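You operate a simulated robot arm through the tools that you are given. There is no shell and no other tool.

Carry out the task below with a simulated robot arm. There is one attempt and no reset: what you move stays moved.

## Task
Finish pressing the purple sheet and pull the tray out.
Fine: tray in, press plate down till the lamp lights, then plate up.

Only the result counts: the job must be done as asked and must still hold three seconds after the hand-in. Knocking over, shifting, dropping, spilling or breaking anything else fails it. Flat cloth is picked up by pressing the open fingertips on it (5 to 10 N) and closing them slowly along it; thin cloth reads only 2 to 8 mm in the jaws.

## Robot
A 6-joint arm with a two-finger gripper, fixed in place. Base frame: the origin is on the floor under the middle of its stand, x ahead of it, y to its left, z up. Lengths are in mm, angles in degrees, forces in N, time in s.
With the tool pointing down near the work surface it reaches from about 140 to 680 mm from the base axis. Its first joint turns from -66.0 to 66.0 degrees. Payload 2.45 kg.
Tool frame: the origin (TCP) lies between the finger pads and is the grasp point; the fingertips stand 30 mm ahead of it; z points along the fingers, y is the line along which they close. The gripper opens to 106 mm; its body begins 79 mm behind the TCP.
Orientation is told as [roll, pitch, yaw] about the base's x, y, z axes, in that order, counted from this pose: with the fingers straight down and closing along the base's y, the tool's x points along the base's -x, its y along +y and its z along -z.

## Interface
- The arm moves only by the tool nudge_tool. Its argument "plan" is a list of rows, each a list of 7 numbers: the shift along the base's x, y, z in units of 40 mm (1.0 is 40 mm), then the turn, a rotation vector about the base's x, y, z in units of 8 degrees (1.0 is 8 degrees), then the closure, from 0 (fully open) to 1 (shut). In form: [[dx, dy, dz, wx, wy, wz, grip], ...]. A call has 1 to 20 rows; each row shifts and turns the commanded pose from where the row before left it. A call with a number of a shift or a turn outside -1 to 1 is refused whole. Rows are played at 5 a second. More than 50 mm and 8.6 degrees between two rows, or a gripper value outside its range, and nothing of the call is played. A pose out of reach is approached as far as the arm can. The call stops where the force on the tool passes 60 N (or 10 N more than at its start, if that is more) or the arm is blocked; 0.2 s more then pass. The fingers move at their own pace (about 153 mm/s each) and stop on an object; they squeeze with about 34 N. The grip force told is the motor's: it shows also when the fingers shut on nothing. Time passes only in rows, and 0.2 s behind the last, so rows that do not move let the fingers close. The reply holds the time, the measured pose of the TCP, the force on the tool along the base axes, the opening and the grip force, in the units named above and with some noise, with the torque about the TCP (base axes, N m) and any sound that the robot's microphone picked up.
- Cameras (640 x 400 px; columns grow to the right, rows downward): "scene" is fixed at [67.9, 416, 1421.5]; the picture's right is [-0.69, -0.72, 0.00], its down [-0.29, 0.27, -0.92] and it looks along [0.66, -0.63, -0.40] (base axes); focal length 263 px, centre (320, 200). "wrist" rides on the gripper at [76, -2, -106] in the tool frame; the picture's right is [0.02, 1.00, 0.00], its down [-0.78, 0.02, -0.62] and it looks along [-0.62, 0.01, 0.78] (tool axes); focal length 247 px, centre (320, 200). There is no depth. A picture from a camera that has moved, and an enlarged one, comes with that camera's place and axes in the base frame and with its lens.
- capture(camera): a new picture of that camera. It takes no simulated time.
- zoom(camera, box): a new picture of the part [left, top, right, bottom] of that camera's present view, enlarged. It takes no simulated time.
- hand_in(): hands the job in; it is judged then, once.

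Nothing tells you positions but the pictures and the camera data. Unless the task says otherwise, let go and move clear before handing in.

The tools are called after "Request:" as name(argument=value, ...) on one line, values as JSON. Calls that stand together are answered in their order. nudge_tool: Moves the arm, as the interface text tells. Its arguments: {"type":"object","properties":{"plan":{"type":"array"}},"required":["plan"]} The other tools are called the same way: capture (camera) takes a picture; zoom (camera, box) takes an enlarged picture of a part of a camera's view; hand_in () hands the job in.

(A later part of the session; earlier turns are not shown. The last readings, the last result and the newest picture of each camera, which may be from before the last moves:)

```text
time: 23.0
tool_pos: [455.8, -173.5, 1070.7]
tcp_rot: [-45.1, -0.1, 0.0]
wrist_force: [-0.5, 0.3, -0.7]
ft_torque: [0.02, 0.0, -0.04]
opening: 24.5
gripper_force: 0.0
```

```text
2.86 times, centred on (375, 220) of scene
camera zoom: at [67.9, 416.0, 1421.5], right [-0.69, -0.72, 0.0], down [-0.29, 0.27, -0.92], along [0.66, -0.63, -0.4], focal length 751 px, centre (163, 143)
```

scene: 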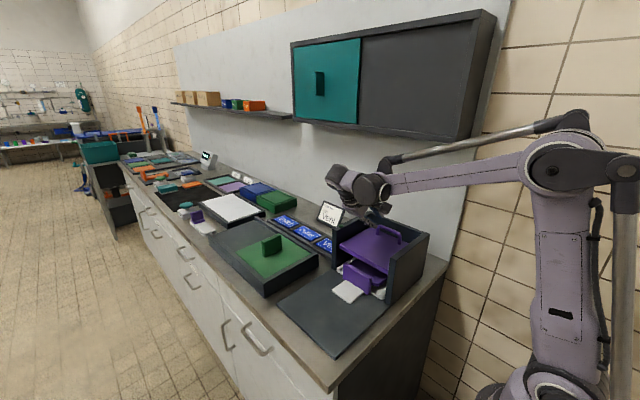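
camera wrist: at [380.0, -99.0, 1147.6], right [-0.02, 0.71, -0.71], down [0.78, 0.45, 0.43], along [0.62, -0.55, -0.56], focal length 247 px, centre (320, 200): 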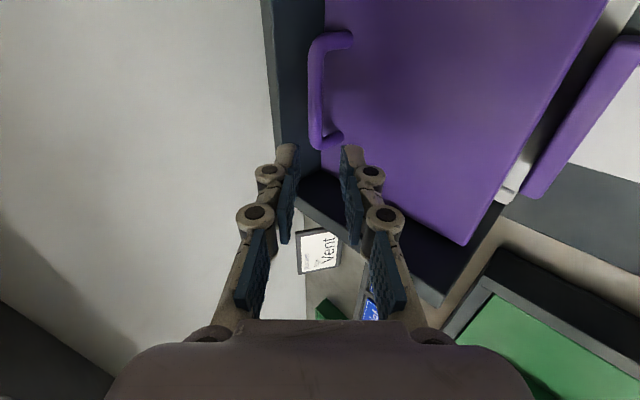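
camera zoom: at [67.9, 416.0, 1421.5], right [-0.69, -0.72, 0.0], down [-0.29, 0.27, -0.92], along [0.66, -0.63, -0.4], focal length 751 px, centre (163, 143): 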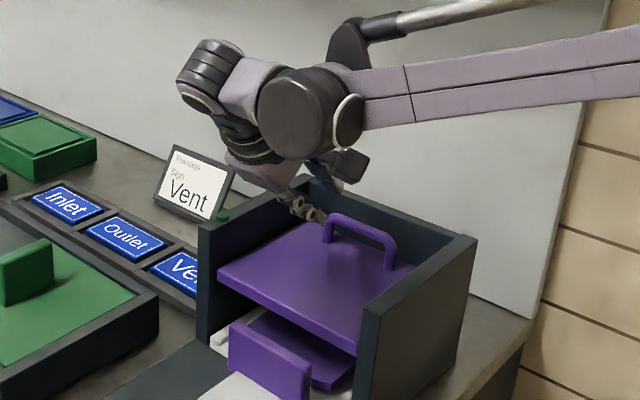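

At 45° the back finger would be tight against the rear wall. I'll tilt to 55° for clearance, narrow the fingers to about 20 mm, and move closer along the approach line before checking again.

Request:
nudge_tool(plan=[[0, -0.16, -0.26, -0.4167, 0, 0, 0.811], [0, -0.17, -0.27, -0.4167, 0, 0, 0.811], [0, -0.17, -0.27, -0.4167, 0, 0, 0.811], [0, 0, 0, 0, 0, 0, 0.811]])

Request:
capture(camera="wrist")

Request:
zoom(camera="wrist", box=[240, 30, 400, 190])

Request:
zoom(camera="scene", box=[320, 160, 440, 290])

```text
time: 24.0
tool_pos: [454.9, -192.8, 1038.7]
tcp_rot: [-55.1, -0.1, -0.1]
wrist_force: [0.1, -0.6, -0.2]
ft_torque: [0.03, 0.01, 0.01]
opening: 19.8
gripper_force: 0.0
```

```text
taken
camera wrist: at [379.3, -106.6, 1101.4], right [-0.02, 0.57, -0.82], down [0.78, 0.52, 0.34], along [0.62, -0.63, -0.46], focal length 247 px, centre (320, 200)
```

wrist: 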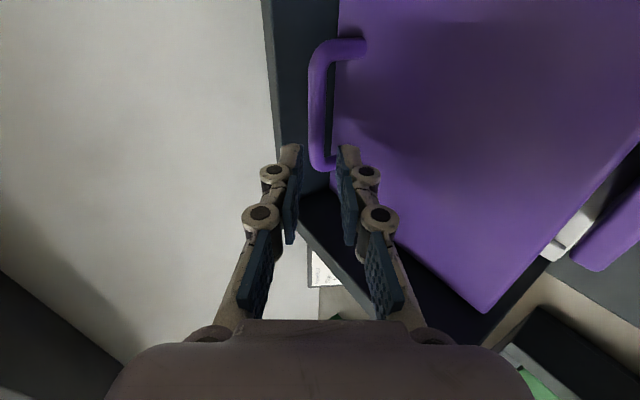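

```text
2.50 times, centred on (320, 110) of wrist
camera zoom: at [379.3, -106.6, 1101.4], right [-0.02, 0.57, -0.82], down [0.78, 0.52, 0.34], along [0.62, -0.63, -0.46], focal length 617 px, centre (320, 425)
```

zoom: 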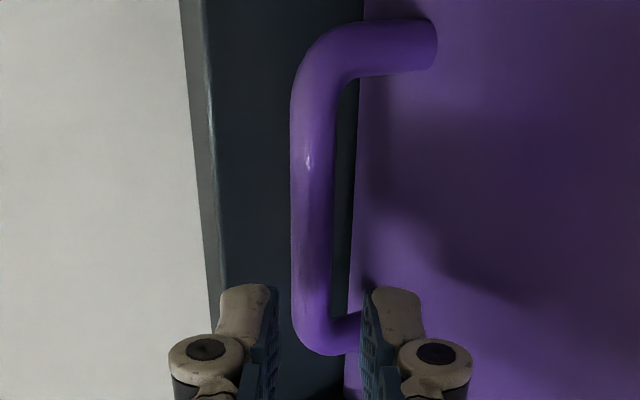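

```text
3.08 times, centred on (380, 225) of scene
camera zoom: at [67.9, 416.0, 1421.5], right [-0.69, -0.72, 0.0], down [-0.29, 0.27, -0.92], along [0.66, -0.63, -0.4], focal length 809 px, centre (135, 123)
```

zoom: 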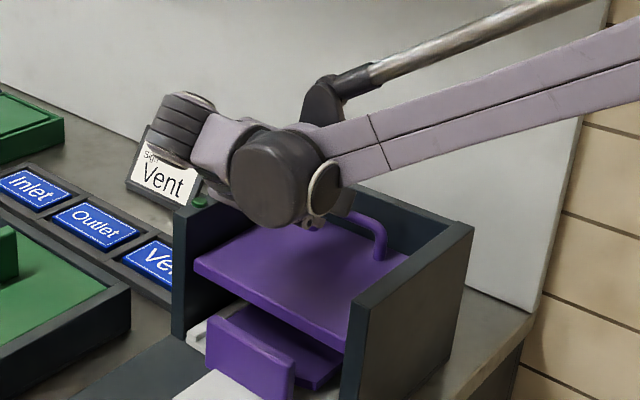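

The bar is about 3 mm off the tool centreline and roughly 70 mm ahead. I'll correct laterally and advance about 36 mm, staying short of the bar.

Request:
nudge_tool(plan=[[0, -0.195, -0.114, 0, 0, 0, 0.811], [0, -0.195, -0.114, 0, 0, 0, 0.811], [0, -0.195, -0.114, 0, 0, 0, 0.811], [0, -0.195, -0.114, 0, 0, 0, 0.811], [0, 0, 0, 0, 0, 0, 0.811]])

Request:
capture(camera="wrist")

Request:
zoom(camera="wrist", box=[240, 50, 400, 210])

Request:
zoom(camera="scene", box=[320, 160, 440, 290])

```text
time: 25.2
tool_pos: [454.5, -223.2, 1020.4]
tcp_rot: [-55.0, 0.0, 0.0]
wrist_force: [-0.4, 0.2, -0.7]
ft_torque: [0.05, -0.01, -0.01]
opening: 20.0
gripper_force: 0.0
```

```text
taken
camera wrist: at [379.1, -138.1, 1083.4], right [-0.02, 0.57, -0.82], down [0.78, 0.52, 0.34], along [0.62, -0.63, -0.46], focal length 247 px, centre (320, 200)
```

wrist: 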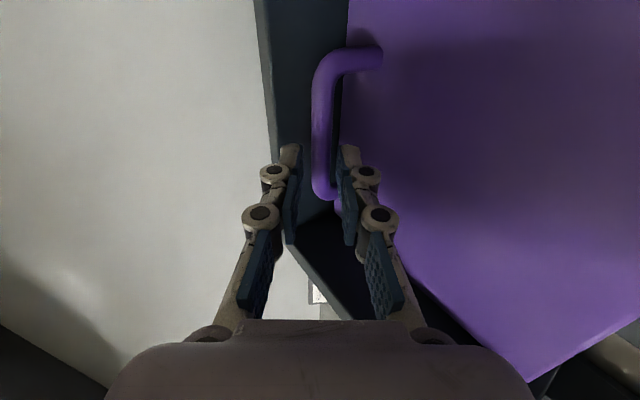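

```text
2.50 times, centred on (320, 130) of wrist
camera zoom: at [379.1, -138.1, 1083.4], right [-0.02, 0.57, -0.82], down [0.78, 0.52, 0.34], along [0.62, -0.63, -0.46], focal length 617 px, centre (320, 375)
```

zoom: 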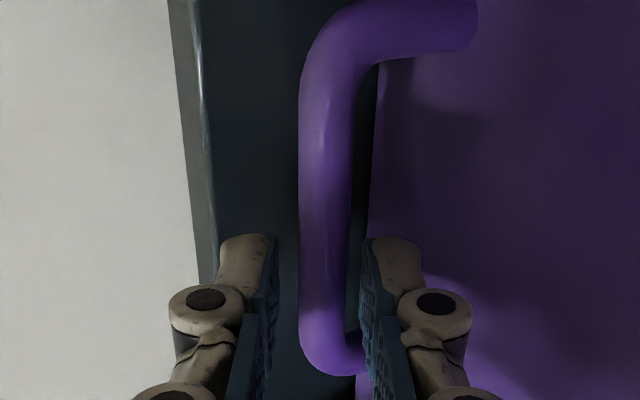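

```text
3.08 times, centred on (380, 225) of scene
camera zoom: at [67.9, 416.0, 1421.5], right [-0.69, -0.72, 0.0], down [-0.29, 0.27, -0.92], along [0.66, -0.63, -0.4], focal length 809 px, centre (135, 123)
```

zoom: 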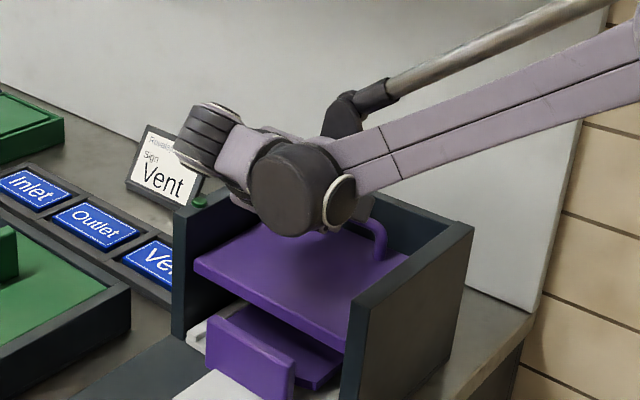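

The bar is now centred between the fingertips, just ahead of them. I'll advance the last ~11 mm so it sits between the pads.

Request:
nudge_tool(plan=[[0, -0.075, -0.0525, 0, 0, 0, 0.811], [0, -0.075, -0.0525, 0, 0, 0, 0.811], [0, -0.075, -0.0525, 0, 0, 0, 0.811], [0, 0, 0, 0, 0, 0, 0.811]])

Request:
capture(camera="wrist")

Request:
zoom(camera="wrist", box=[240, 60, 400, 220])

```text
time: 26.2
tool_pos: [454.8, -232.8, 1014.1]
tcp_rot: [-55.0, 0.0, -0.1]
wrist_force: [-0.1, -0.6, 0.1]
ft_torque: [0.01, 0.03, 0.0]
opening: 20.0
gripper_force: 0.1
```

```text
taken
camera wrist: at [379.4, -147.4, 1076.6], right [-0.02, 0.57, -0.82], down [0.78, 0.52, 0.34], along [0.62, -0.63, -0.46], focal length 247 px, centre (320, 200)
```

wrist: 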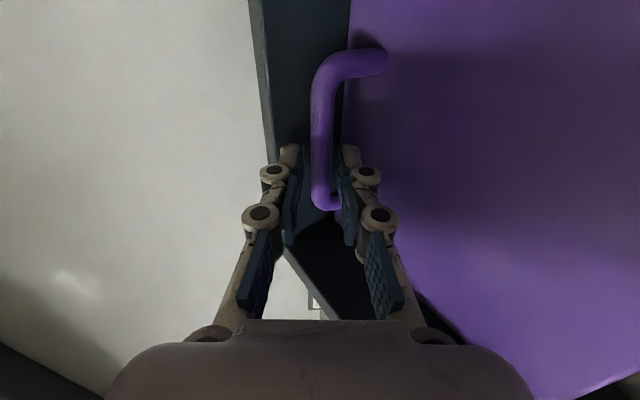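

```text
2.50 times, centred on (320, 140) of wrist
camera zoom: at [379.4, -147.4, 1076.6], right [-0.02, 0.57, -0.82], down [0.78, 0.52, 0.34], along [0.62, -0.63, -0.46], focal length 617 px, centre (320, 350)
```

zoom: 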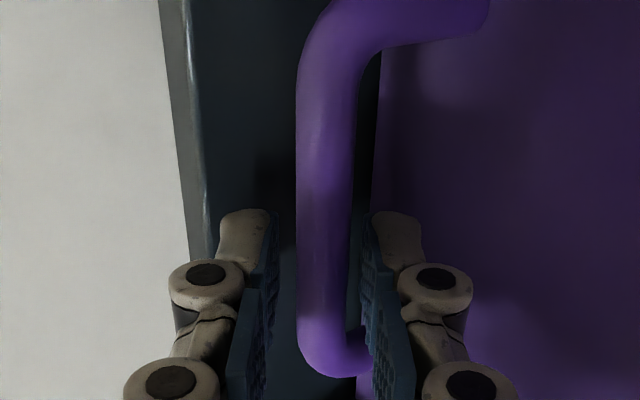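

The bar is between the pads with no contact forces. Closing on it now.

Request:
nudge_tool(plan=[[0, 0, 0, 0, 0, 0, 0.85], [0, 0, 0, 0, 0, 0, 0.92], [0, 0, 0, 0, 0, 0, 1.0], [0, 0, 0, 0, 0, 0, 1.0]])

Request:
zoom(camera="wrist", box=[240, 60, 400, 220])

Request:
zoom(camera="scene", box=[320, 160, 440, 290])

```text
time: 27.2
tool_pos: [454.5, -232.9, 1012.7]
tcp_rot: [-54.9, 0.0, 0.0]
wrist_force: [-1.2, 3.1, -15.1]
ft_torque: [0.2, -0.56, -0.19]
opening: 11.0
gripper_force: 38.2
```

```text
2.50 times, centred on (320, 140) of wrist
camera zoom: at [379.4, -147.0, 1076.2], right [-0.02, 0.58, -0.82], down [0.78, 0.52, 0.34], along [0.62, -0.63, -0.46], focal length 617 px, centre (320, 350)
```

zoom: 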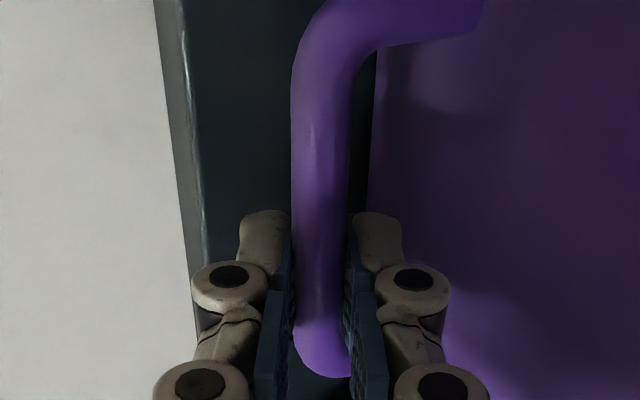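

```text
3.08 times, centred on (380, 225) of scene
camera zoom: at [68.1, 416.0, 1421.5], right [-0.69, -0.72, 0.0], down [-0.29, 0.27, -0.92], along [0.66, -0.63, -0.4], focal length 809 px, centre (135, 123)
```

zoom: 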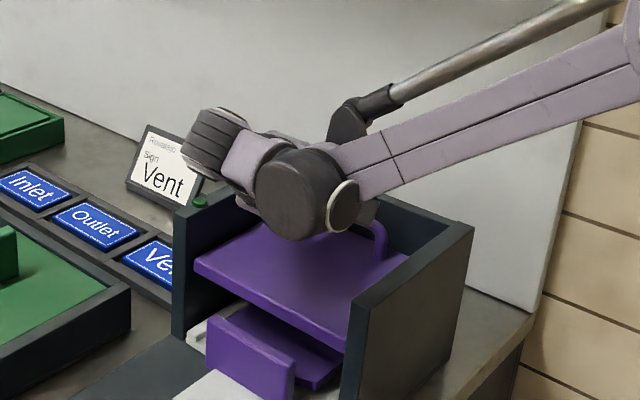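

The handle is gripped firmly. I'll press straight down in small steps, watching forces, the lamp and arm clearance.

Request:
nudge_tool(plan=[[0, 0, -0.1, 0, 0, 0, 1.0], [0, 0, -0.1, 0, 0, 0, 1.0], [0, 0, -0.1, 0, 0, 0, 1.0]])

Request:
zoom(camera="scene", box=[320, 160, 440, 290])

```text
time: 28.0
tool_pos: [454.3, -232.9, 1001.7]
tcp_rot: [-55.0, 0.0, -0.1]
wrist_force: [-0.6, 8.5, 2.1]
ft_torque: [0.07, -0.25, -0.63]
opening: 10.9
gripper_force: 37.9
```

```text
3.08 times, centred on (380, 225) of scene
camera zoom: at [67.9, 416.3, 1421.4], right [-0.69, -0.72, 0.0], down [-0.29, 0.27, -0.92], along [0.66, -0.64, -0.4], focal length 809 px, centre (135, 123)
```

zoom: 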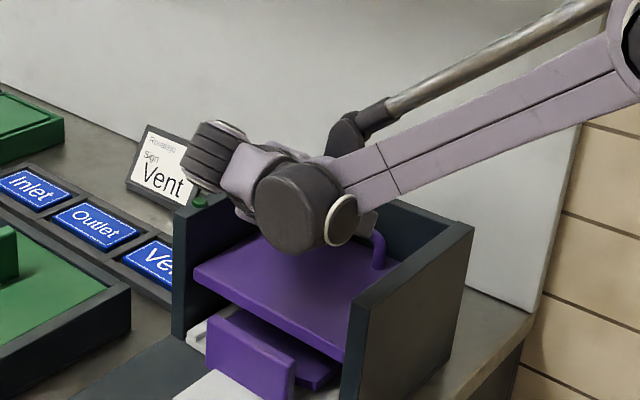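

The plate moves down easily and nothing is touching. Continuing down.

Request:
nudge_tool(plan=[[0, 0, -0.15, 0, 0, 0, 1.0], [0, 0, -0.15, 0, 0, 0, 1.0], [0, 0, -0.15, 0, 0, 0, 1.0]])

Request:
zoom(camera="scene", box=[320, 160, 440, 290])

Request:
capture(camera="wrist")

```text
time: 28.8
tool_pos: [454.0, -233.2, 984.5]
tcp_rot: [-55.0, 0.0, 0.0]
wrist_force: [-0.9, 8.5, 0.8]
ft_torque: [0.04, -0.43, -0.36]
opening: 10.9
gripper_force: 37.6
```

```text
3.08 times, centred on (380, 225) of scene
camera zoom: at [67.9, 416.2, 1421.4], right [-0.69, -0.72, 0.0], down [-0.29, 0.27, -0.92], along [0.66, -0.64, -0.4], focal length 809 px, centre (135, 123)
```

zoom: 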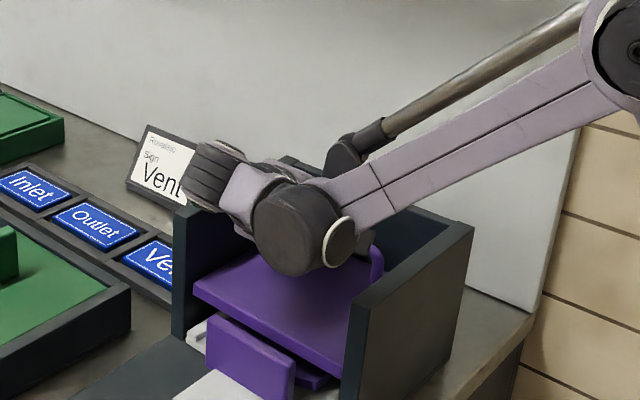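

```text
taken
camera wrist: at [379.4, -146.9, 1047.1], right [-0.02, 0.57, -0.82], down [0.78, 0.52, 0.34], along [0.62, -0.63, -0.46], focal length 247 px, centre (320, 200)
```

wrist: 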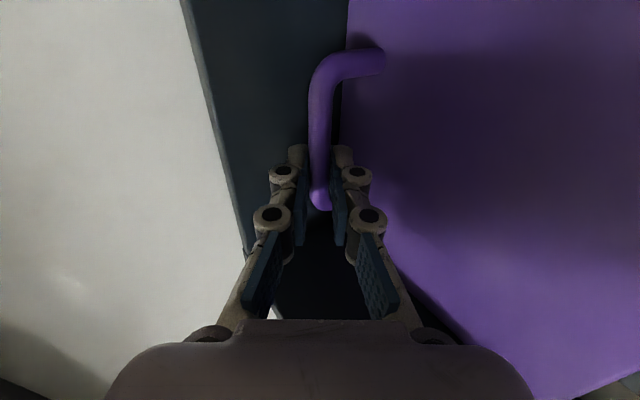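

Request:
nudge_tool(plan=[[0, 0, -0.12, 0, 0, 0, 1.0], [0, 0, -0.12, 0, 0, 0, 1.0], [0, 0, -0.12, 0, 0, 0, 1.0]])

Request:
zoom(camera="scene", box=[320, 160, 440, 290])

```text
time: 29.6
tool_pos: [454.7, -232.8, 969.4]
tcp_rot: [-54.9, 0.0, 0.1]
wrist_force: [-1.2, 8.5, 1.7]
ft_torque: [0.04, -0.77, 0.1]
opening: 10.8
gripper_force: 37.4
```

```text
3.08 times, centred on (380, 225) of scene
camera zoom: at [67.8, 416.2, 1421.4], right [-0.69, -0.72, 0.0], down [-0.29, 0.27, -0.92], along [0.66, -0.64, -0.4], focal length 809 px, centre (135, 123)
```

zoom: 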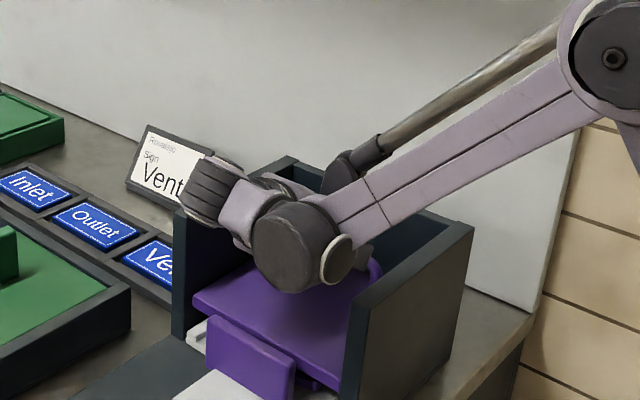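

Request:
nudge_tool(plan=[[0, 0, -0.1, 0, 0, 0, 1.0], [0, 0, -0.1, 0, 0, 0, 1.0], [0, 0, -0.05, 0, 0, 0, 1.0]])

Request:
zoom(camera="scene", box=[320, 160, 440, 290])

Request:
capture(camera="wrist")

```text
time: 30.4
tool_pos: [455.2, -234.0, 960.4]
tcp_rot: [-55.0, 0.0, 0.0]
wrist_force: [1.9, 8.6, 0.0]
ft_torque: [0.04, -0.46, -0.31]
opening: 10.9
gripper_force: 37.5
```

```text
3.08 times, centred on (380, 225) of scene
camera zoom: at [67.9, 416.2, 1421.4], right [-0.69, -0.72, 0.0], down [-0.29, 0.27, -0.92], along [0.66, -0.64, -0.4], focal length 809 px, centre (135, 123)
```

zoom: 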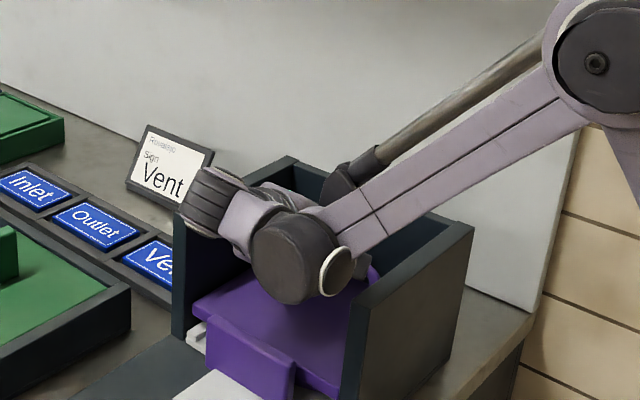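

```text
taken
camera wrist: at [379.4, -147.0, 1022.3], right [-0.02, 0.57, -0.82], down [0.78, 0.52, 0.34], along [0.62, -0.63, -0.46], focal length 247 px, centre (320, 200)
```

wrist: 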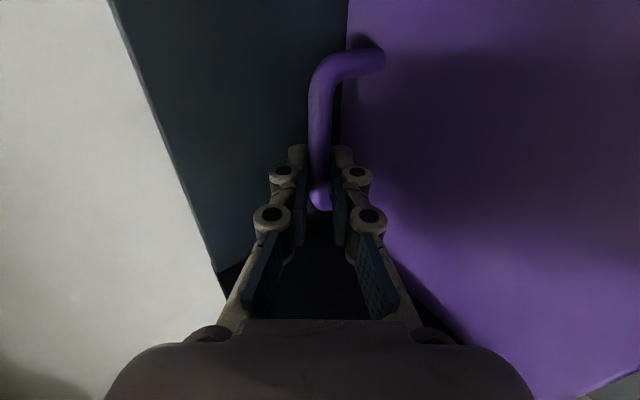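

Request:
nudge_tool(plan=[[0, 0, -0.06, 0, 0, 0, 1.0], [0, 0, -0.06, 0, 0, 0, 1.0], [0, 0, -0.06, 0, 0, 0, 1.0]])

Request:
zoom(camera="scene", box=[320, 160, 440, 290])

```text
time: 31.2
tool_pos: [454.9, -232.4, 952.3]
tcp_rot: [-54.9, 0.1, 0.0]
wrist_force: [1.1, 9.6, 0.9]
ft_torque: [0.04, -0.49, -0.29]
opening: 10.8
gripper_force: 38.0
```

```text
3.08 times, centred on (380, 225) of scene
camera zoom: at [67.9, 416.2, 1421.4], right [-0.69, -0.72, 0.0], down [-0.29, 0.27, -0.92], along [0.66, -0.64, -0.4], focal length 809 px, centre (135, 123)
```

zoom: 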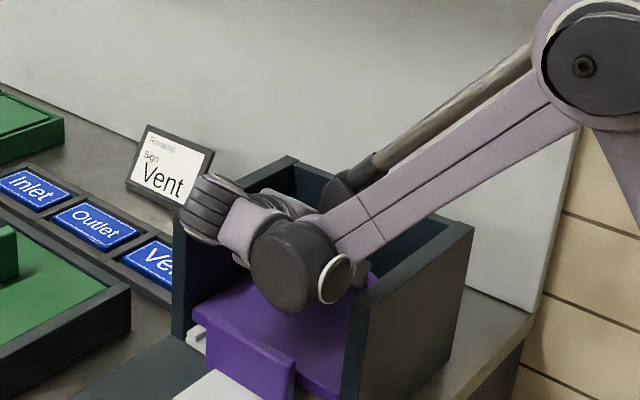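

Request:
zoom(camera="scene", box=[370, 200, 440, 270])

Request:
zoom(camera="scene", box=[330, 200, 400, 270])

```text
5.71 times, centred on (405, 235) of scene
camera zoom: at [67.9, 416.2, 1421.4], right [-0.69, -0.72, 0.0], down [-0.29, 0.27, -0.92], along [0.66, -0.64, -0.4], focal length 1502 px, centre (-166, 0)
```

zoom: 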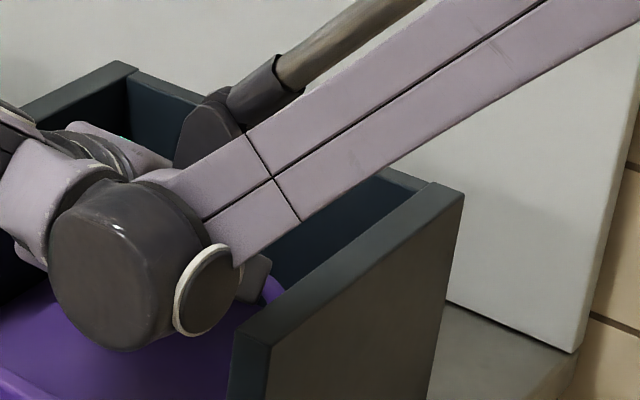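

```text
5.71 times, centred on (365, 235) of scene
camera zoom: at [67.9, 416.2, 1421.4], right [-0.69, -0.72, 0.0], down [-0.29, 0.27, -0.92], along [0.66, -0.64, -0.4], focal length 1502 px, centre (63, 0)
```

zoom: 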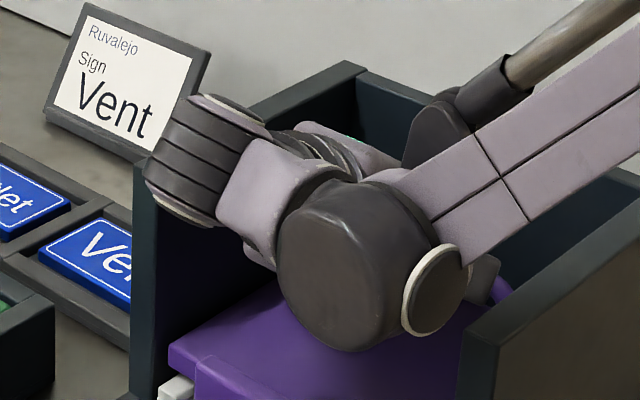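

There's still clearance around the wrist. I'll continue down in 2 mm steps and watch for the force to rise.

Request:
nudge_tool(plan=[[0, 0, -0.05, 0, 0, 0, 1.0], [0, 0, -0.05, 0, 0, 0, 1.0], [0, 0, -0.05, 0, 0, 0, 1.0]])

Request:
zoom(camera="scene", box=[330, 200, 430, 290])

```text
time: 32.0
tool_pos: [453.7, -233.3, 948.5]
tcp_rot: [-55.3, -0.1, 0.0]
wrist_force: [-2.8, 16.7, 21.4]
ft_torque: [-0.11, -0.32, -0.6]
opening: 10.7
gripper_force: 37.7
```

```text
4.44 times, centred on (380, 245) of scene
camera zoom: at [67.5, 416.6, 1421.3], right [-0.69, -0.72, 0.0], down [-0.29, 0.27, -0.92], along [0.66, -0.64, -0.4], focal length 1168 px, centre (53, 0)
```

zoom: 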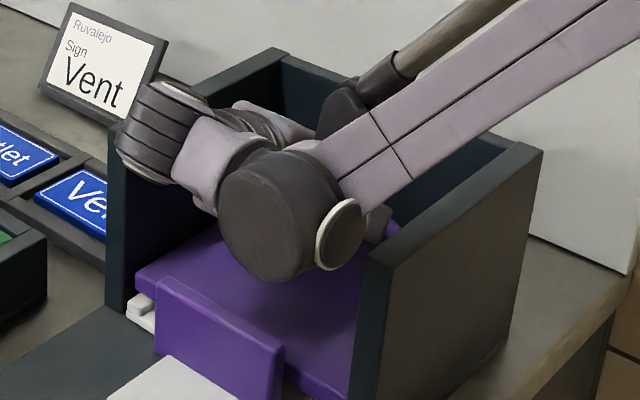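

The plate has met the sheet at about 21 N. The lamp is hidden behind the wrist from this camera, so I'll press a little more gently and check for any sign.

Request:
nudge_tool(plan=[[0, 0, -0.025, 0, 0, 0, 1.0], [0, 0, -0.015, 0, 0, 0, 1.0], [0, 0, 0, 0, 0, 0, 1.0]])

Request:
zoom(camera="scene", box=[330, 200, 390, 260])

```text
time: 32.8
tool_pos: [454.2, -234.5, 947.5]
tcp_rot: [-55.6, -0.1, 0.1]
wrist_force: [-0.4, 14.3, 41.4]
ft_torque: [-0.42, -0.53, -0.27]
opening: 11.0
gripper_force: 37.8
```

```text
6.67 times, centred on (360, 230) of scene
camera zoom: at [67.3, 416.7, 1421.3], right [-0.69, -0.72, 0.0], down [-0.29, 0.27, -0.92], along [0.66, -0.64, -0.4], focal length 1753 px, centre (53, 0)
```

zoom: 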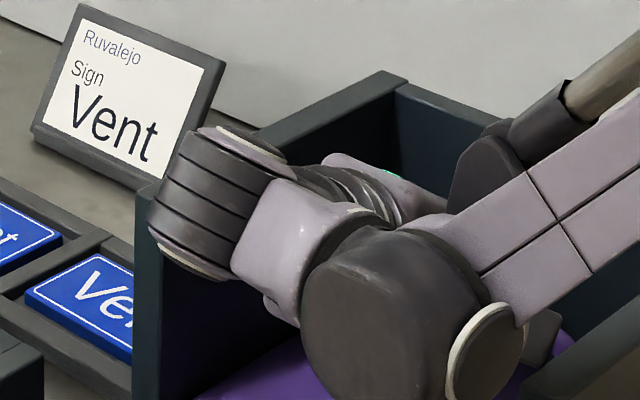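

About 41 N is applied, but I can't see the lamp from here. I'll ease off, release the handle and retreat along the tool axis so the lamp is visible, then finish pressing from above if needed.

Request:
nudge_tool(plan=[[0, 0, 0.04, 0, 0, 0, 1.0], [0, 0, 0, 0, 0, 0, 0.9], [0, 0, 0, 0, 0, 0, 0.811], [0, 0, 0, 0, 0, 0, 0.811]])

Request:
capture(camera="wrist")

```text
time: 33.8
tool_pos: [454.0, -232.7, 945.3]
tcp_rot: [-55.0, -0.1, 0.0]
wrist_force: [-0.2, -0.1, -0.6]
ft_torque: [0.03, -0.02, -0.04]
opening: 20.2
gripper_force: 0.0
```

```text
taken
camera wrist: at [379.6, -147.1, 1009.4], right [-0.02, 0.57, -0.82], down [0.78, 0.52, 0.34], along [0.62, -0.63, -0.46], focal length 247 px, centre (320, 200)
```

wrist: 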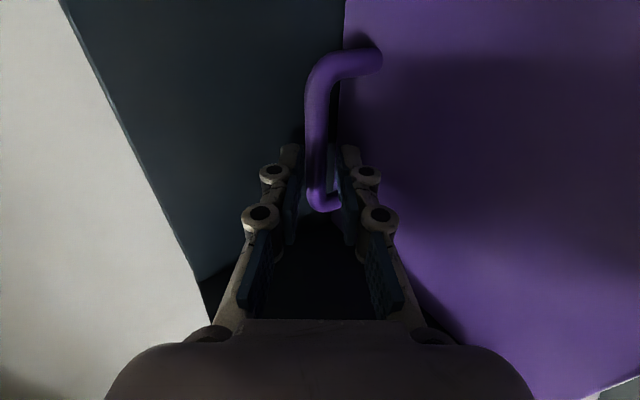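

Request:
nudge_tool(plan=[[0, 0.3, 0.21, 0, 0, 0, 0.811], [0, 0.4, 0.28, 0, 0, 0, 0.811], [0, 0.6, 0.42, 0, 0, 0, 0.811], [0, 0.6, 0.6, 0, 0, 0, 0.811], [0, 0.6, 0.9, 0, 0, 0, 0.811], [0, 0.4, 0.9, 0, 0, 0, 0.811]])

Request:
zoom(camera="scene", box=[310, 160, 440, 290])

Request:
capture(camera="wrist")

```text
time: 35.2
tool_pos: [453.5, -116.6, 1078.9]
tcp_rot: [-55.1, 0.0, 0.1]
wrist_force: [0.1, 0.9, -0.6]
ft_torque: [0.03, 0.03, 0.0]
opening: 19.8
gripper_force: 0.0
```

```text
3.08 times, centred on (375, 225) of scene
camera zoom: at [67.9, 416.0, 1421.5], right [-0.69, -0.72, 0.0], down [-0.29, 0.27, -0.92], along [0.66, -0.63, -0.4], focal length 809 px, centre (151, 123)
```

zoom: 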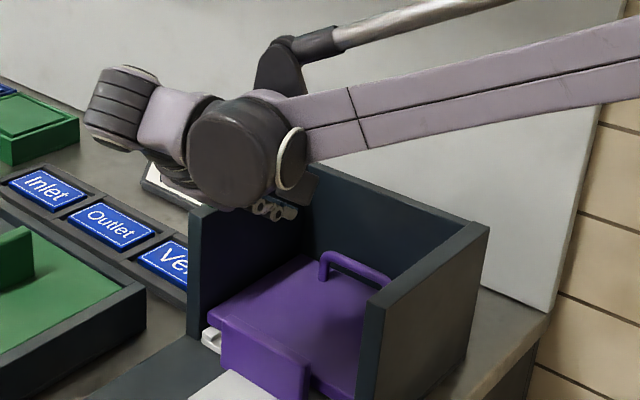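

```text
taken
camera wrist: at [379.6, -30.6, 1141.2], right [-0.02, 0.57, -0.82], down [0.78, 0.52, 0.34], along [0.62, -0.63, -0.46], focal length 247 px, centre (320, 200)
```

wrist: 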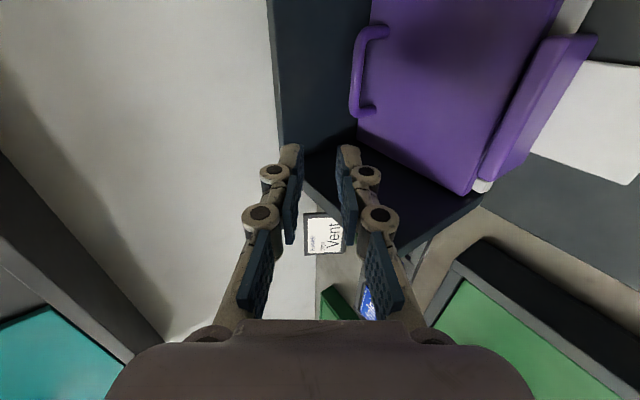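

The plate stays down by itself. I'll straighten the tool to vertical over the plate centre and look at the lamp.

Request:
nudge_tool(plan=[[-0.048, -0.26, 0, 0.982, 0, 0, 1], [-0.048, -0.26, 0, 0.982, 0, 0, 1], [-0.048, -0.26, 0, 0.982, 0, 0, 1], [-0.048, -0.26, 0, 0.982, 0, 0, 1], [-0.048, -0.26, 0, 0.982, 0, 0, 1], [-0.048, -0.26, 0, 0.982, 0, 0, 1], [-0.048, -0.26, 0, 0.982, 0, 0, 1], [0, 0, 0, 0, 0, 0, 1]])

Request:
capture(camera="scene")

Request:
zoom(camera="scene", box=[310, 190, 430, 310])

Request:
capture(camera="wrist")

```text
time: 37.0
tool_pos: [441.8, -191.5, 1077.8]
tcp_rot: [0.0, 0.0, 0.0]
wrist_force: [0.1, 0.6, 0.0]
ft_torque: [-0.03, -0.02, 0.01]
opening: 0.1
gripper_force: 28.4
```

```text
taken
```

scene: 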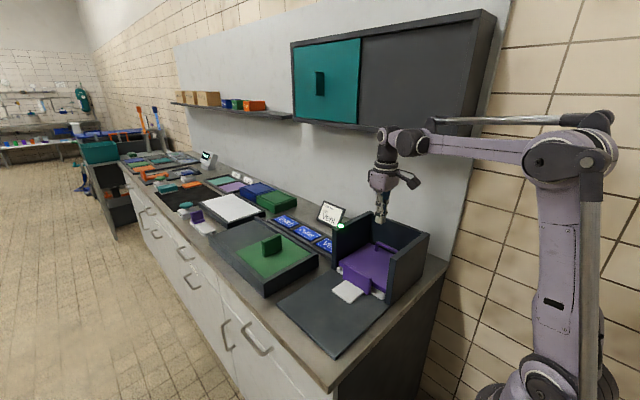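

```text
3.33 times, centred on (370, 250) of scene
camera zoom: at [67.9, 416.0, 1421.5], right [-0.69, -0.72, 0.0], down [-0.29, 0.27, -0.92], along [0.66, -0.64, -0.4], focal length 876 px, centre (153, 33)
```

zoom: 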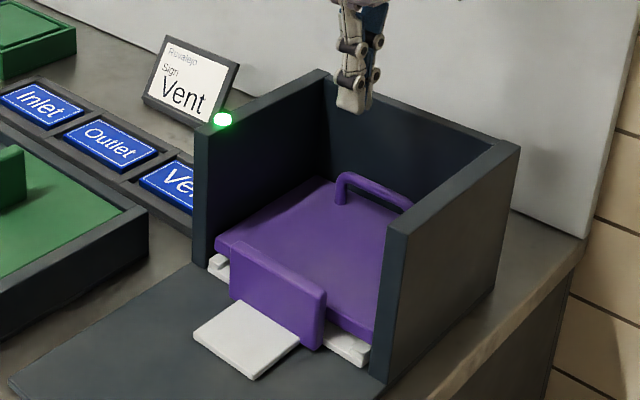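

```text
taken
camera wrist: at [366.2, -192.1, 1185.8], right [-0.02, 1.0, 0.0], down [0.78, 0.02, 0.62], along [0.62, 0.01, -0.78], focal length 247 px, centre (320, 200)
```

wrist: 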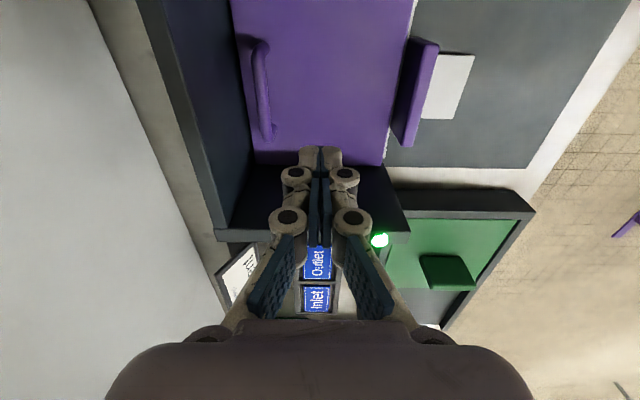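

The lamp is lit, so the pressing is done. Now I'll retrace my path to re-grip the handle and raise the plate.

Request:
nudge_tool(plan=[[0.048, 0.26, 0, -0.982, 0, 0, 0.811], [0.048, 0.26, 0, -0.982, 0, 0, 0.811], [0.048, 0.26, 0, -0.982, 0, 0, 0.811], [0.048, 0.26, 0, -0.982, 0, 0, 0.811], [0.048, 0.26, 0, -0.982, 0, 0, 0.811], [0.048, 0.26, 0, -0.982, 0, 0, 0.811], [0.048, 0.26, 0, -0.982, 0, 0, 0.811], [0, -0.4, -0.9, 0, 0, 0, 0.811], [0, -0.6, -0.9, 0, 0, 0, 0.811], [0, -0.6, -0.6, 0, 0, 0, 0.811], [0, 0, 0, 0, 0, 0, 0.811]])

Request:
capture(camera="wrist")

Request:
zoom(camera="wrist", box=[240, 30, 400, 190])

```text
time: 39.4
tool_pos: [455.6, -180.5, 983.1]
tcp_rot: [-55.0, 0.0, 0.0]
wrist_force: [-0.8, 0.0, 0.5]
ft_torque: [0.01, -0.01, 0.01]
opening: 19.9
gripper_force: 0.1
```

```text
taken
camera wrist: at [379.8, -94.7, 1045.3], right [-0.02, 0.57, -0.82], down [0.78, 0.52, 0.34], along [0.62, -0.63, -0.46], focal length 247 px, centre (320, 200)
```

wrist: 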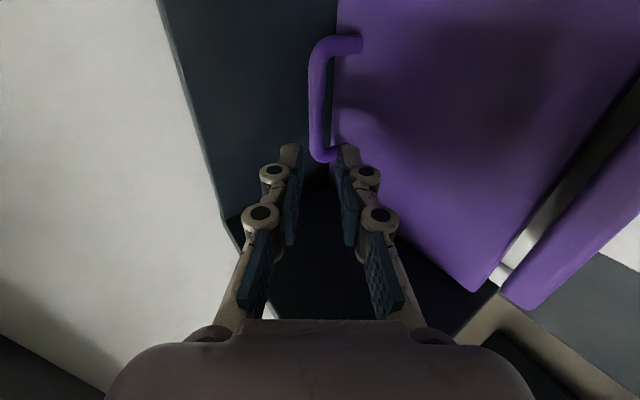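

```text
2.50 times, centred on (320, 110) of wrist
camera zoom: at [379.8, -94.7, 1045.3], right [-0.02, 0.57, -0.82], down [0.78, 0.52, 0.34], along [0.62, -0.63, -0.46], focal length 617 px, centre (320, 425)
```

zoom: 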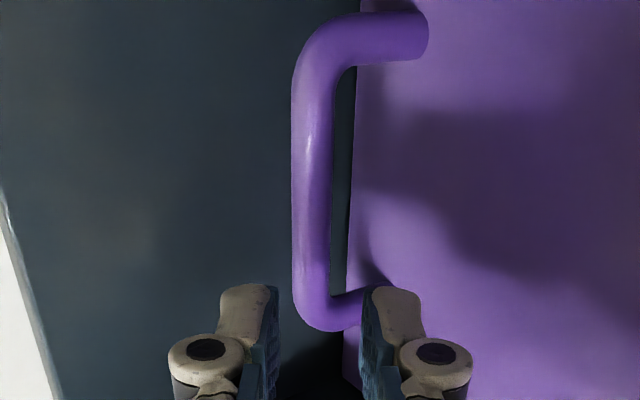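

The bar is about 3 mm off centre, so I'll correct that and advance most of the way.

Request:
nudge_tool(plan=[[0, -0.277, -0.171, 0, 0, 0, 0.811], [0, -0.277, -0.171, 0, 0, 0, 0.811], [0, -0.277, -0.171, 0, 0, 0, 0.811], [0, -0.277, -0.171, 0, 0, 0, 0.811], [0, 0, 0, 0, 0, 0, 0.811]])

Request:
zoom(camera="wrist", box=[240, 50, 400, 210])

```text
time: 40.6
tool_pos: [455.2, -224.9, 954.8]
tcp_rot: [-54.9, 0.0, 0.0]
wrist_force: [-0.5, 0.0, -0.2]
ft_torque: [-0.01, -0.04, 0.01]
opening: 20.0
gripper_force: 0.0
```

```text
2.50 times, centred on (320, 130) of wrist
camera zoom: at [379.8, -139.9, 1018.2], right [-0.02, 0.57, -0.82], down [0.78, 0.52, 0.34], along [0.62, -0.63, -0.46], focal length 617 px, centre (320, 375)
```

zoom: 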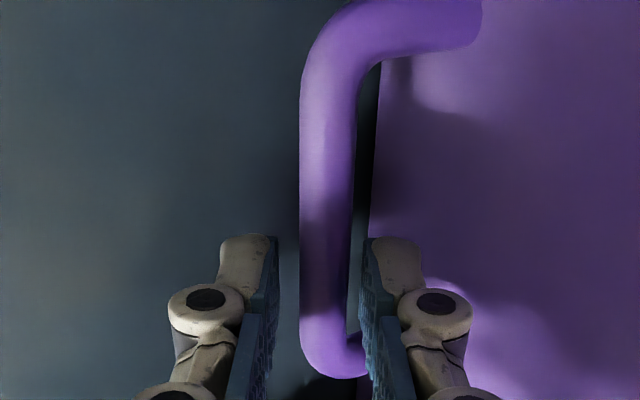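

Request:
nudge_tool(plan=[[0, -0.072, -0.0575, 0, 0, 0, 0.811], [0, -0.072, -0.0575, 0, 0, 0, 0.811], [0, -0.072, -0.0575, 0, 0, 0, 0.811], [0, 0, 0, 0, 0, 0, 0.87], [0, 0, 0, 0, 0, 0, 0.93], [0, 0, 0, 0, 0, 0, 1.0], [0, 0, 0, 0, 0, 0, 1.0]])

Request:
zoom(camera="wrist", box=[240, 60, 400, 220])

```text
time: 42.2
tool_pos: [455.6, -234.0, 948.0]
tcp_rot: [-54.9, 0.0, -0.1]
wrist_force: [-1.2, 4.6, -6.9]
ft_torque: [0.17, -0.46, -0.38]
opening: 11.0
gripper_force: 37.5
```

```text
2.50 times, centred on (320, 140) of wrist
camera zoom: at [379.5, -148.2, 1011.4], right [-0.02, 0.57, -0.82], down [0.78, 0.52, 0.34], along [0.62, -0.63, -0.46], focal length 617 px, centre (320, 350)
```

zoom: 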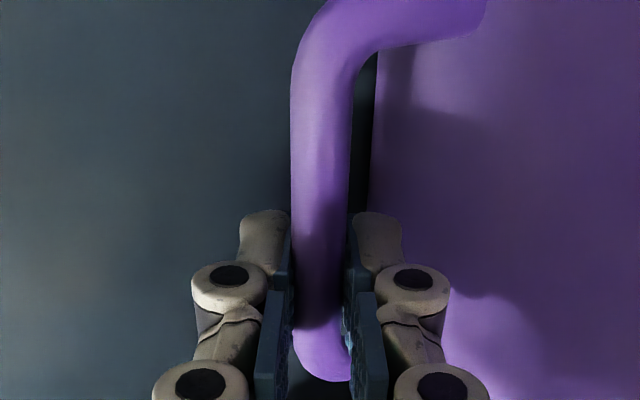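

Handle re-gripped. Lifting the plate straight up.

Request:
nudge_tool(plan=[[0, 0, 0.1, 0, 0, 0, 1.0], [0, 0, 0.15, 0, 0, 0, 1.0], [0, 0, 0.2, 0, 0, 0, 1.0], [0, 0, 0.2, 0, 0, 0, 1.0]])

Request:
zoom(camera="scene", box=[320, 180, 440, 300])

```text
time: 43.2
tool_pos: [455.1, -234.6, 974.7]
tcp_rot: [-55.0, 0.0, 0.0]
wrist_force: [1.4, 4.9, -8.5]
ft_torque: [0.09, -0.24, -0.63]
opening: 10.8
gripper_force: 38.3
```

```text
3.33 times, centred on (380, 240) of scene
camera zoom: at [68.1, 416.1, 1421.5], right [-0.69, -0.72, 0.0], down [-0.29, 0.27, -0.92], along [0.66, -0.63, -0.4], focal length 876 px, centre (120, 67)
```

zoom: 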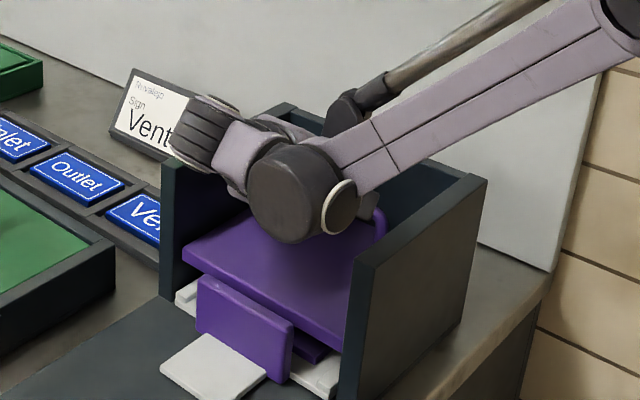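

The plate rises with the handle. Continuing up to its original height.

Request:
nudge_tool(plan=[[0, 0, 0.25, 0, 0, 0, 1.0], [0, 0, 0.25, 0, 0, 0, 1.0], [0, 0, 0.2, 0, 0, 0, 1.0], [0, 0, 0.15, 0, 0, 0, 1.0], [0, 0, 0.07, 0, 0, 0, 1.0]])

Request:
zoom(camera="scene", box=[320, 180, 440, 300])

```text
time: 44.4
tool_pos: [454.2, -232.4, 1010.7]
tcp_rot: [-55.1, 0.0, 0.0]
wrist_force: [0.0, 6.7, -8.0]
ft_torque: [0.22, -0.33, -0.54]
opening: 10.7
gripper_force: 37.6
```

```text
3.33 times, centred on (380, 240) of scene
camera zoom: at [68.0, 416.1, 1421.4], right [-0.69, -0.72, 0.0], down [-0.29, 0.27, -0.92], along [0.66, -0.64, -0.4], focal length 876 px, centre (120, 67)
```

zoom: 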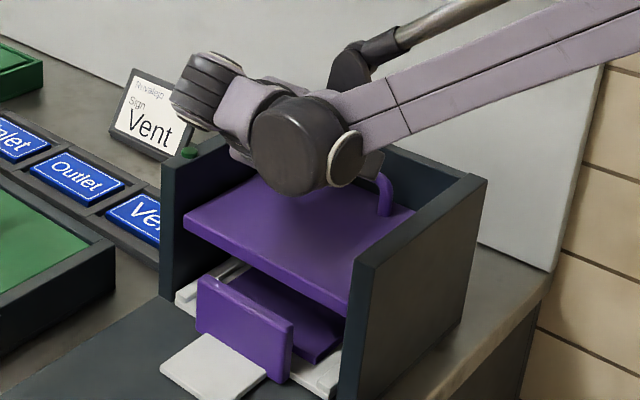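

The lamp is off again with the plate up, as expected. I'll raise a few more millimetres to find the upper stop.

Request:
nudge_tool(plan=[[0, 0, 0.05, 0, 0, 0, 1.0], [0, 0, 0.04, 0, 0, 0, 1.0]])

```text
time: 45.0
tool_pos: [454.5, -235.2, 1013.2]
tcp_rot: [-54.5, -0.1, -0.2]
wrist_force: [-0.1, -4.9, -36.7]
ft_torque: [0.27, -0.65, 0.14]
opening: 10.7
gripper_force: 37.5
```

The plate has reached its upper stop. I'll ease the load, release the handle, and retreat along the tool axis.

Request:
nudge_tool(plan=[[0, 0, -0.035, 0, 0, 0, 1.0], [0, 0, 0, 0, 0, 0, 0.9], [0, 0, 0, 0, 0, 0, 0.811], [0, 0, 0, 0, 0, 0, 0.811]])

Request:
zoom(camera="wrist", box=[240, 60, 400, 220])

```text
time: 46.0
tool_pos: [454.6, -234.8, 1016.2]
tcp_rot: [-55.1, 0.0, 0.0]
wrist_force: [0.0, 0.3, -0.1]
ft_torque: [-0.03, -0.01, 0.01]
opening: 20.1
gripper_force: 0.2
```

```text
2.50 times, centred on (320, 140) of wrist
camera zoom: at [379.4, -148.6, 1077.0], right [-0.02, 0.57, -0.82], down [0.78, 0.52, 0.34], along [0.62, -0.63, -0.46], focal length 617 px, centre (320, 350)
```

zoom: 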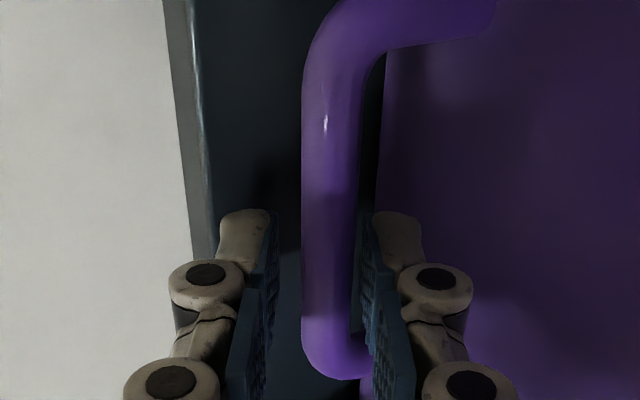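

Request:
nudge_tool(plan=[[0, 0.25, 0.175, 0, 0, 0, 0.811], [0, 0.4, 0.28, 0, 0, 0, 0.811], [0, 0.6, 0.42, 0, 0, 0, 0.811], [0, 0.7, 0.6, 0, 0, 0, 0.811], [0, 0.7, 0.7, 0, 0, 0, 0.811], [0, 0.2, 0, 0, 0, 0, 0.811]])

Request:
zoom(camera="scene", box=[310, 160, 440, 300])

```text
time: 47.4
tool_pos: [454.0, -120.9, 1100.7]
tcp_rot: [-54.9, -0.1, 0.0]
wrist_force: [0.8, 0.5, -0.2]
ft_torque: [-0.02, 0.03, -0.02]
opening: 19.9
gripper_force: 0.0
```

```text
2.86 times, centred on (375, 230) of scene
camera zoom: at [67.9, 416.0, 1421.5], right [-0.69, -0.72, 0.0], down [-0.29, 0.27, -0.92], along [0.66, -0.63, -0.4], focal length 751 px, centre (163, 114)
```

zoom: 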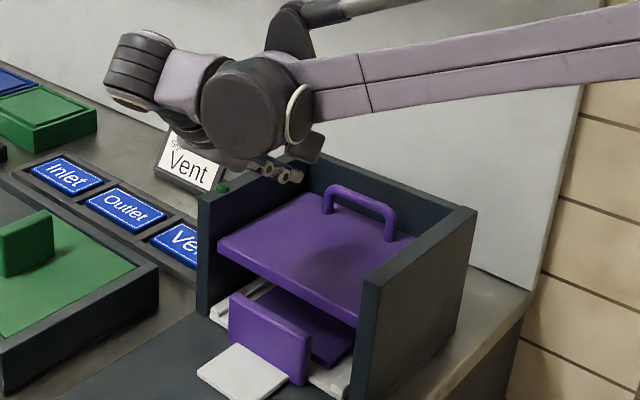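

The plate stays up on its own and the tray is ready to come out. I'll straighten the tool, turn −90°, and open the gripper above the front of the housing.

Request:
nudge_tool(plan=[[-0.048, 0.218, 0, 0.982, 0, 0, 0.811], [-0.048, 0.218, 0, 0.982, 0, 0, 0.811], [-0.048, 0.218, 0, 0.982, 0, 0, 0.811], [-0.048, 0.218, 0, 0.982, 0, 0, 0.811], [-0.048, 0.218, 0, 0.982, 0, 0, 0.811], [-0.048, 0.218, 0, 0.982, 0, 0, 0.811], [-0.048, 0.218, 0, 0.982, 0, 0, 0.811], [0, 0, 0, 0, 0, -0.9375, 0.5], [0, 0, 0, 0, 0, -0.9375, 0], [0, 0, 0, 0, 0, -0.9375, 0], [0, 0, 0, 0, 0, -0.9375, 0], [0, 0, 0, 0, 0, -0.9375, 0], [0, 0, 0, 0, 0, -0.9375, 0], [0, 0, 0, 0, 0, -0.9375, 0], [0, 0, 0, 0, 0, -0.9375, 0], [0, 0, 0, 0, 0, -0.9375, 0], [0, 0, 0, 0, 0, -0.9375, 0], [0, 0, 0, 0, 0, -0.9375, 0], [0, 0, 0, 0, 0, -0.9375, 0]])

Request:
capture(camera="wrist")

Request:
capture(camera="scene")

```text
time: 51.4
tool_pos: [440.5, -59.3, 1100.8]
tcp_rot: [0.1, -0.1, -90.2]
wrist_force: [-0.7, -0.2, 0.1]
ft_torque: [0.04, -0.04, 0.01]
opening: 105.8
gripper_force: 0.2
```

```text
taken
camera wrist: at [441.0, 17.0, 1207.6], right [1.0, 0.02, 0.0], down [0.01, -0.78, 0.62], along [0.01, -0.62, -0.78], focal length 247 px, centre (320, 200)
```

wrist: 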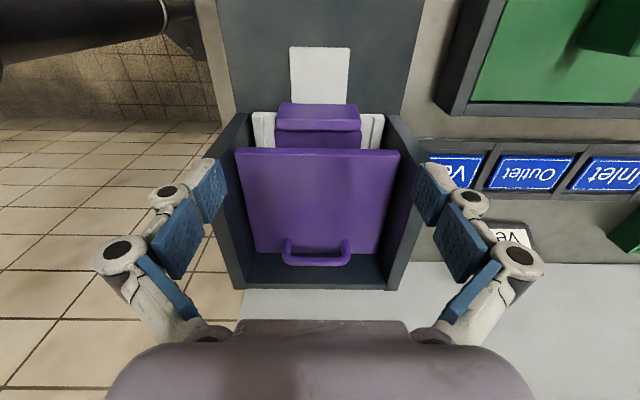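

```text
taken
```

scene: 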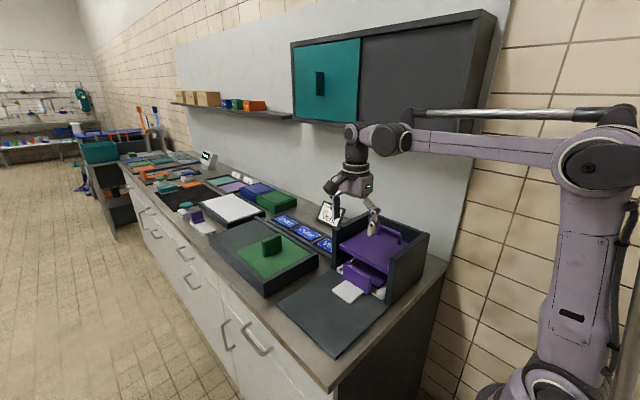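

The block is centred below the gripper. I'll descend in front of the plate to just above the block and check.

Request:
nudge_tool(plan=[[0, -0.165, -0.78, 0, 0, 0, 0], [0, -0.165, -0.78, 0, 0, 0, 0], [0, -0.165, -0.78, 0, 0, 0, 0], [0, -0.165, -0.78, 0, 0, 0, 0], [0, 0, 0, 0, 0, 0, 0]])

Request:
capture(camera="wrist")

Request:
zoom(camera="scene", box=[320, 190, 430, 300])

```text
time: 52.6
tool_pos: [440.4, -86.4, 975.8]
tcp_rot: [0.0, 0.0, -90.0]
wrist_force: [0.2, 0.3, 0.9]
ft_torque: [-0.03, 0.0, 0.02]
opening: 106.1
gripper_force: 0.0
```

```text
taken
camera wrist: at [440.4, -9.9, 1082.7], right [1.0, 0.02, 0.0], down [0.02, -0.78, 0.62], along [0.01, -0.62, -0.78], focal length 247 px, centre (320, 200)
```

wrist: 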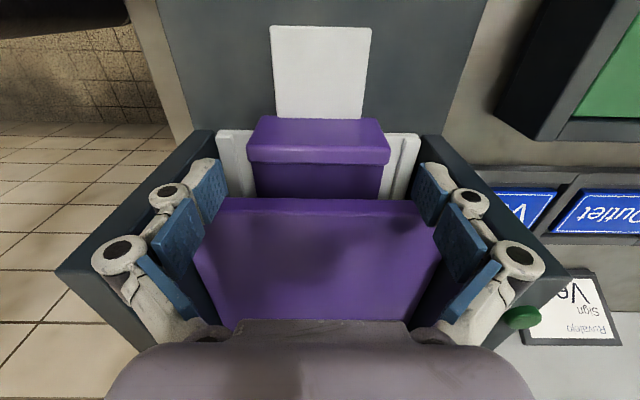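

```text
3.64 times, centred on (375, 245) of scene
camera zoom: at [67.9, 416.0, 1421.5], right [-0.69, -0.72, 0.0], down [-0.29, 0.27, -0.92], along [0.66, -0.63, -0.4], focal length 956 px, centre (120, 36)
```

zoom: 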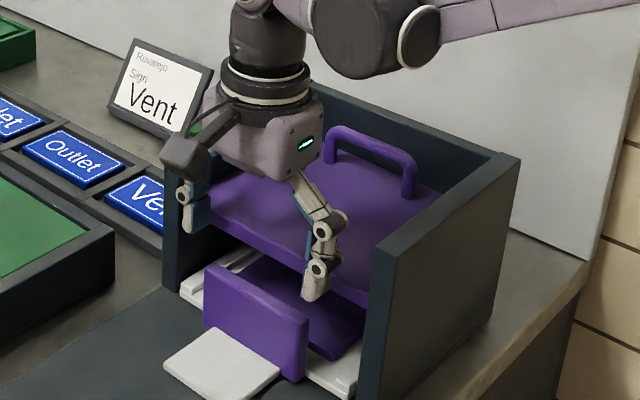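

Nearly centred. I'll correct by about 1 mm in x and 2 mm in y, then lower the fingers around the block.

Request:
nudge_tool(plan=[[-0.028, -0.05, 0, 0, 0, 0, 0], [0, 0, -0.305, 0, 0, 0, 0], [0, 0, -0.305, 0, 0, 0, 0], [0, 0, -0.305, 0, 0, 0, 0], [0, 0, -0.305, 0, 0, 0, 0], [0, 0, -0.305, 0, 0, 0, 0], [0, 0, 0, 0, 0, 0, 0]])

Request:
capture(camera="wrist")

```text
time: 54.2
tool_pos: [440.4, -88.9, 914.7]
tcp_rot: [0.0, 0.0, -90.0]
wrist_force: [0.5, 0.6, -0.2]
ft_torque: [0.01, -0.03, -0.02]
opening: 106.3
gripper_force: 0.0
```

```text
taken
camera wrist: at [439.7, -12.2, 1021.8], right [1.0, 0.02, 0.0], down [0.02, -0.78, 0.62], along [0.01, -0.62, -0.78], focal length 247 px, centre (320, 200)
```

wrist: 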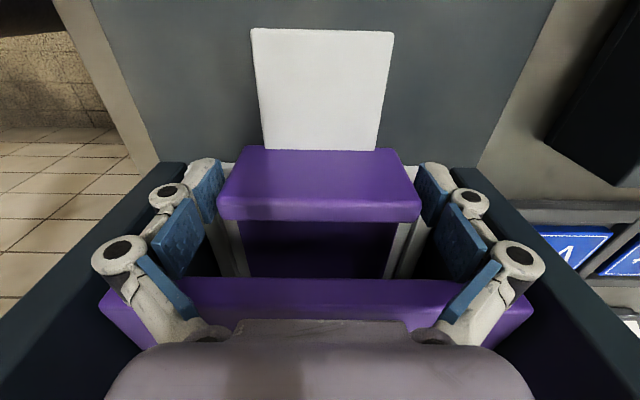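

Straddling the block with no contact. Now I'll close on it.

Request:
nudge_tool(plan=[[0, 0, 0, 0, 0, 0, 0.1], [0, 0, 0, 0, 0, 0, 0.25], [0, 0, 0, 0, 0, 0, 0.5], [0, 0, 0, 0, 0, 0, 0.5]])

```text
time: 55.2
tool_pos: [440.4, -88.3, 914.8]
tcp_rot: [-0.1, 0.0, -90.0]
wrist_force: [-2.0, -0.9, 8.0]
ft_torque: [0.03, 0.52, 0.0]
opening: 99.6
gripper_force: 45.1
```

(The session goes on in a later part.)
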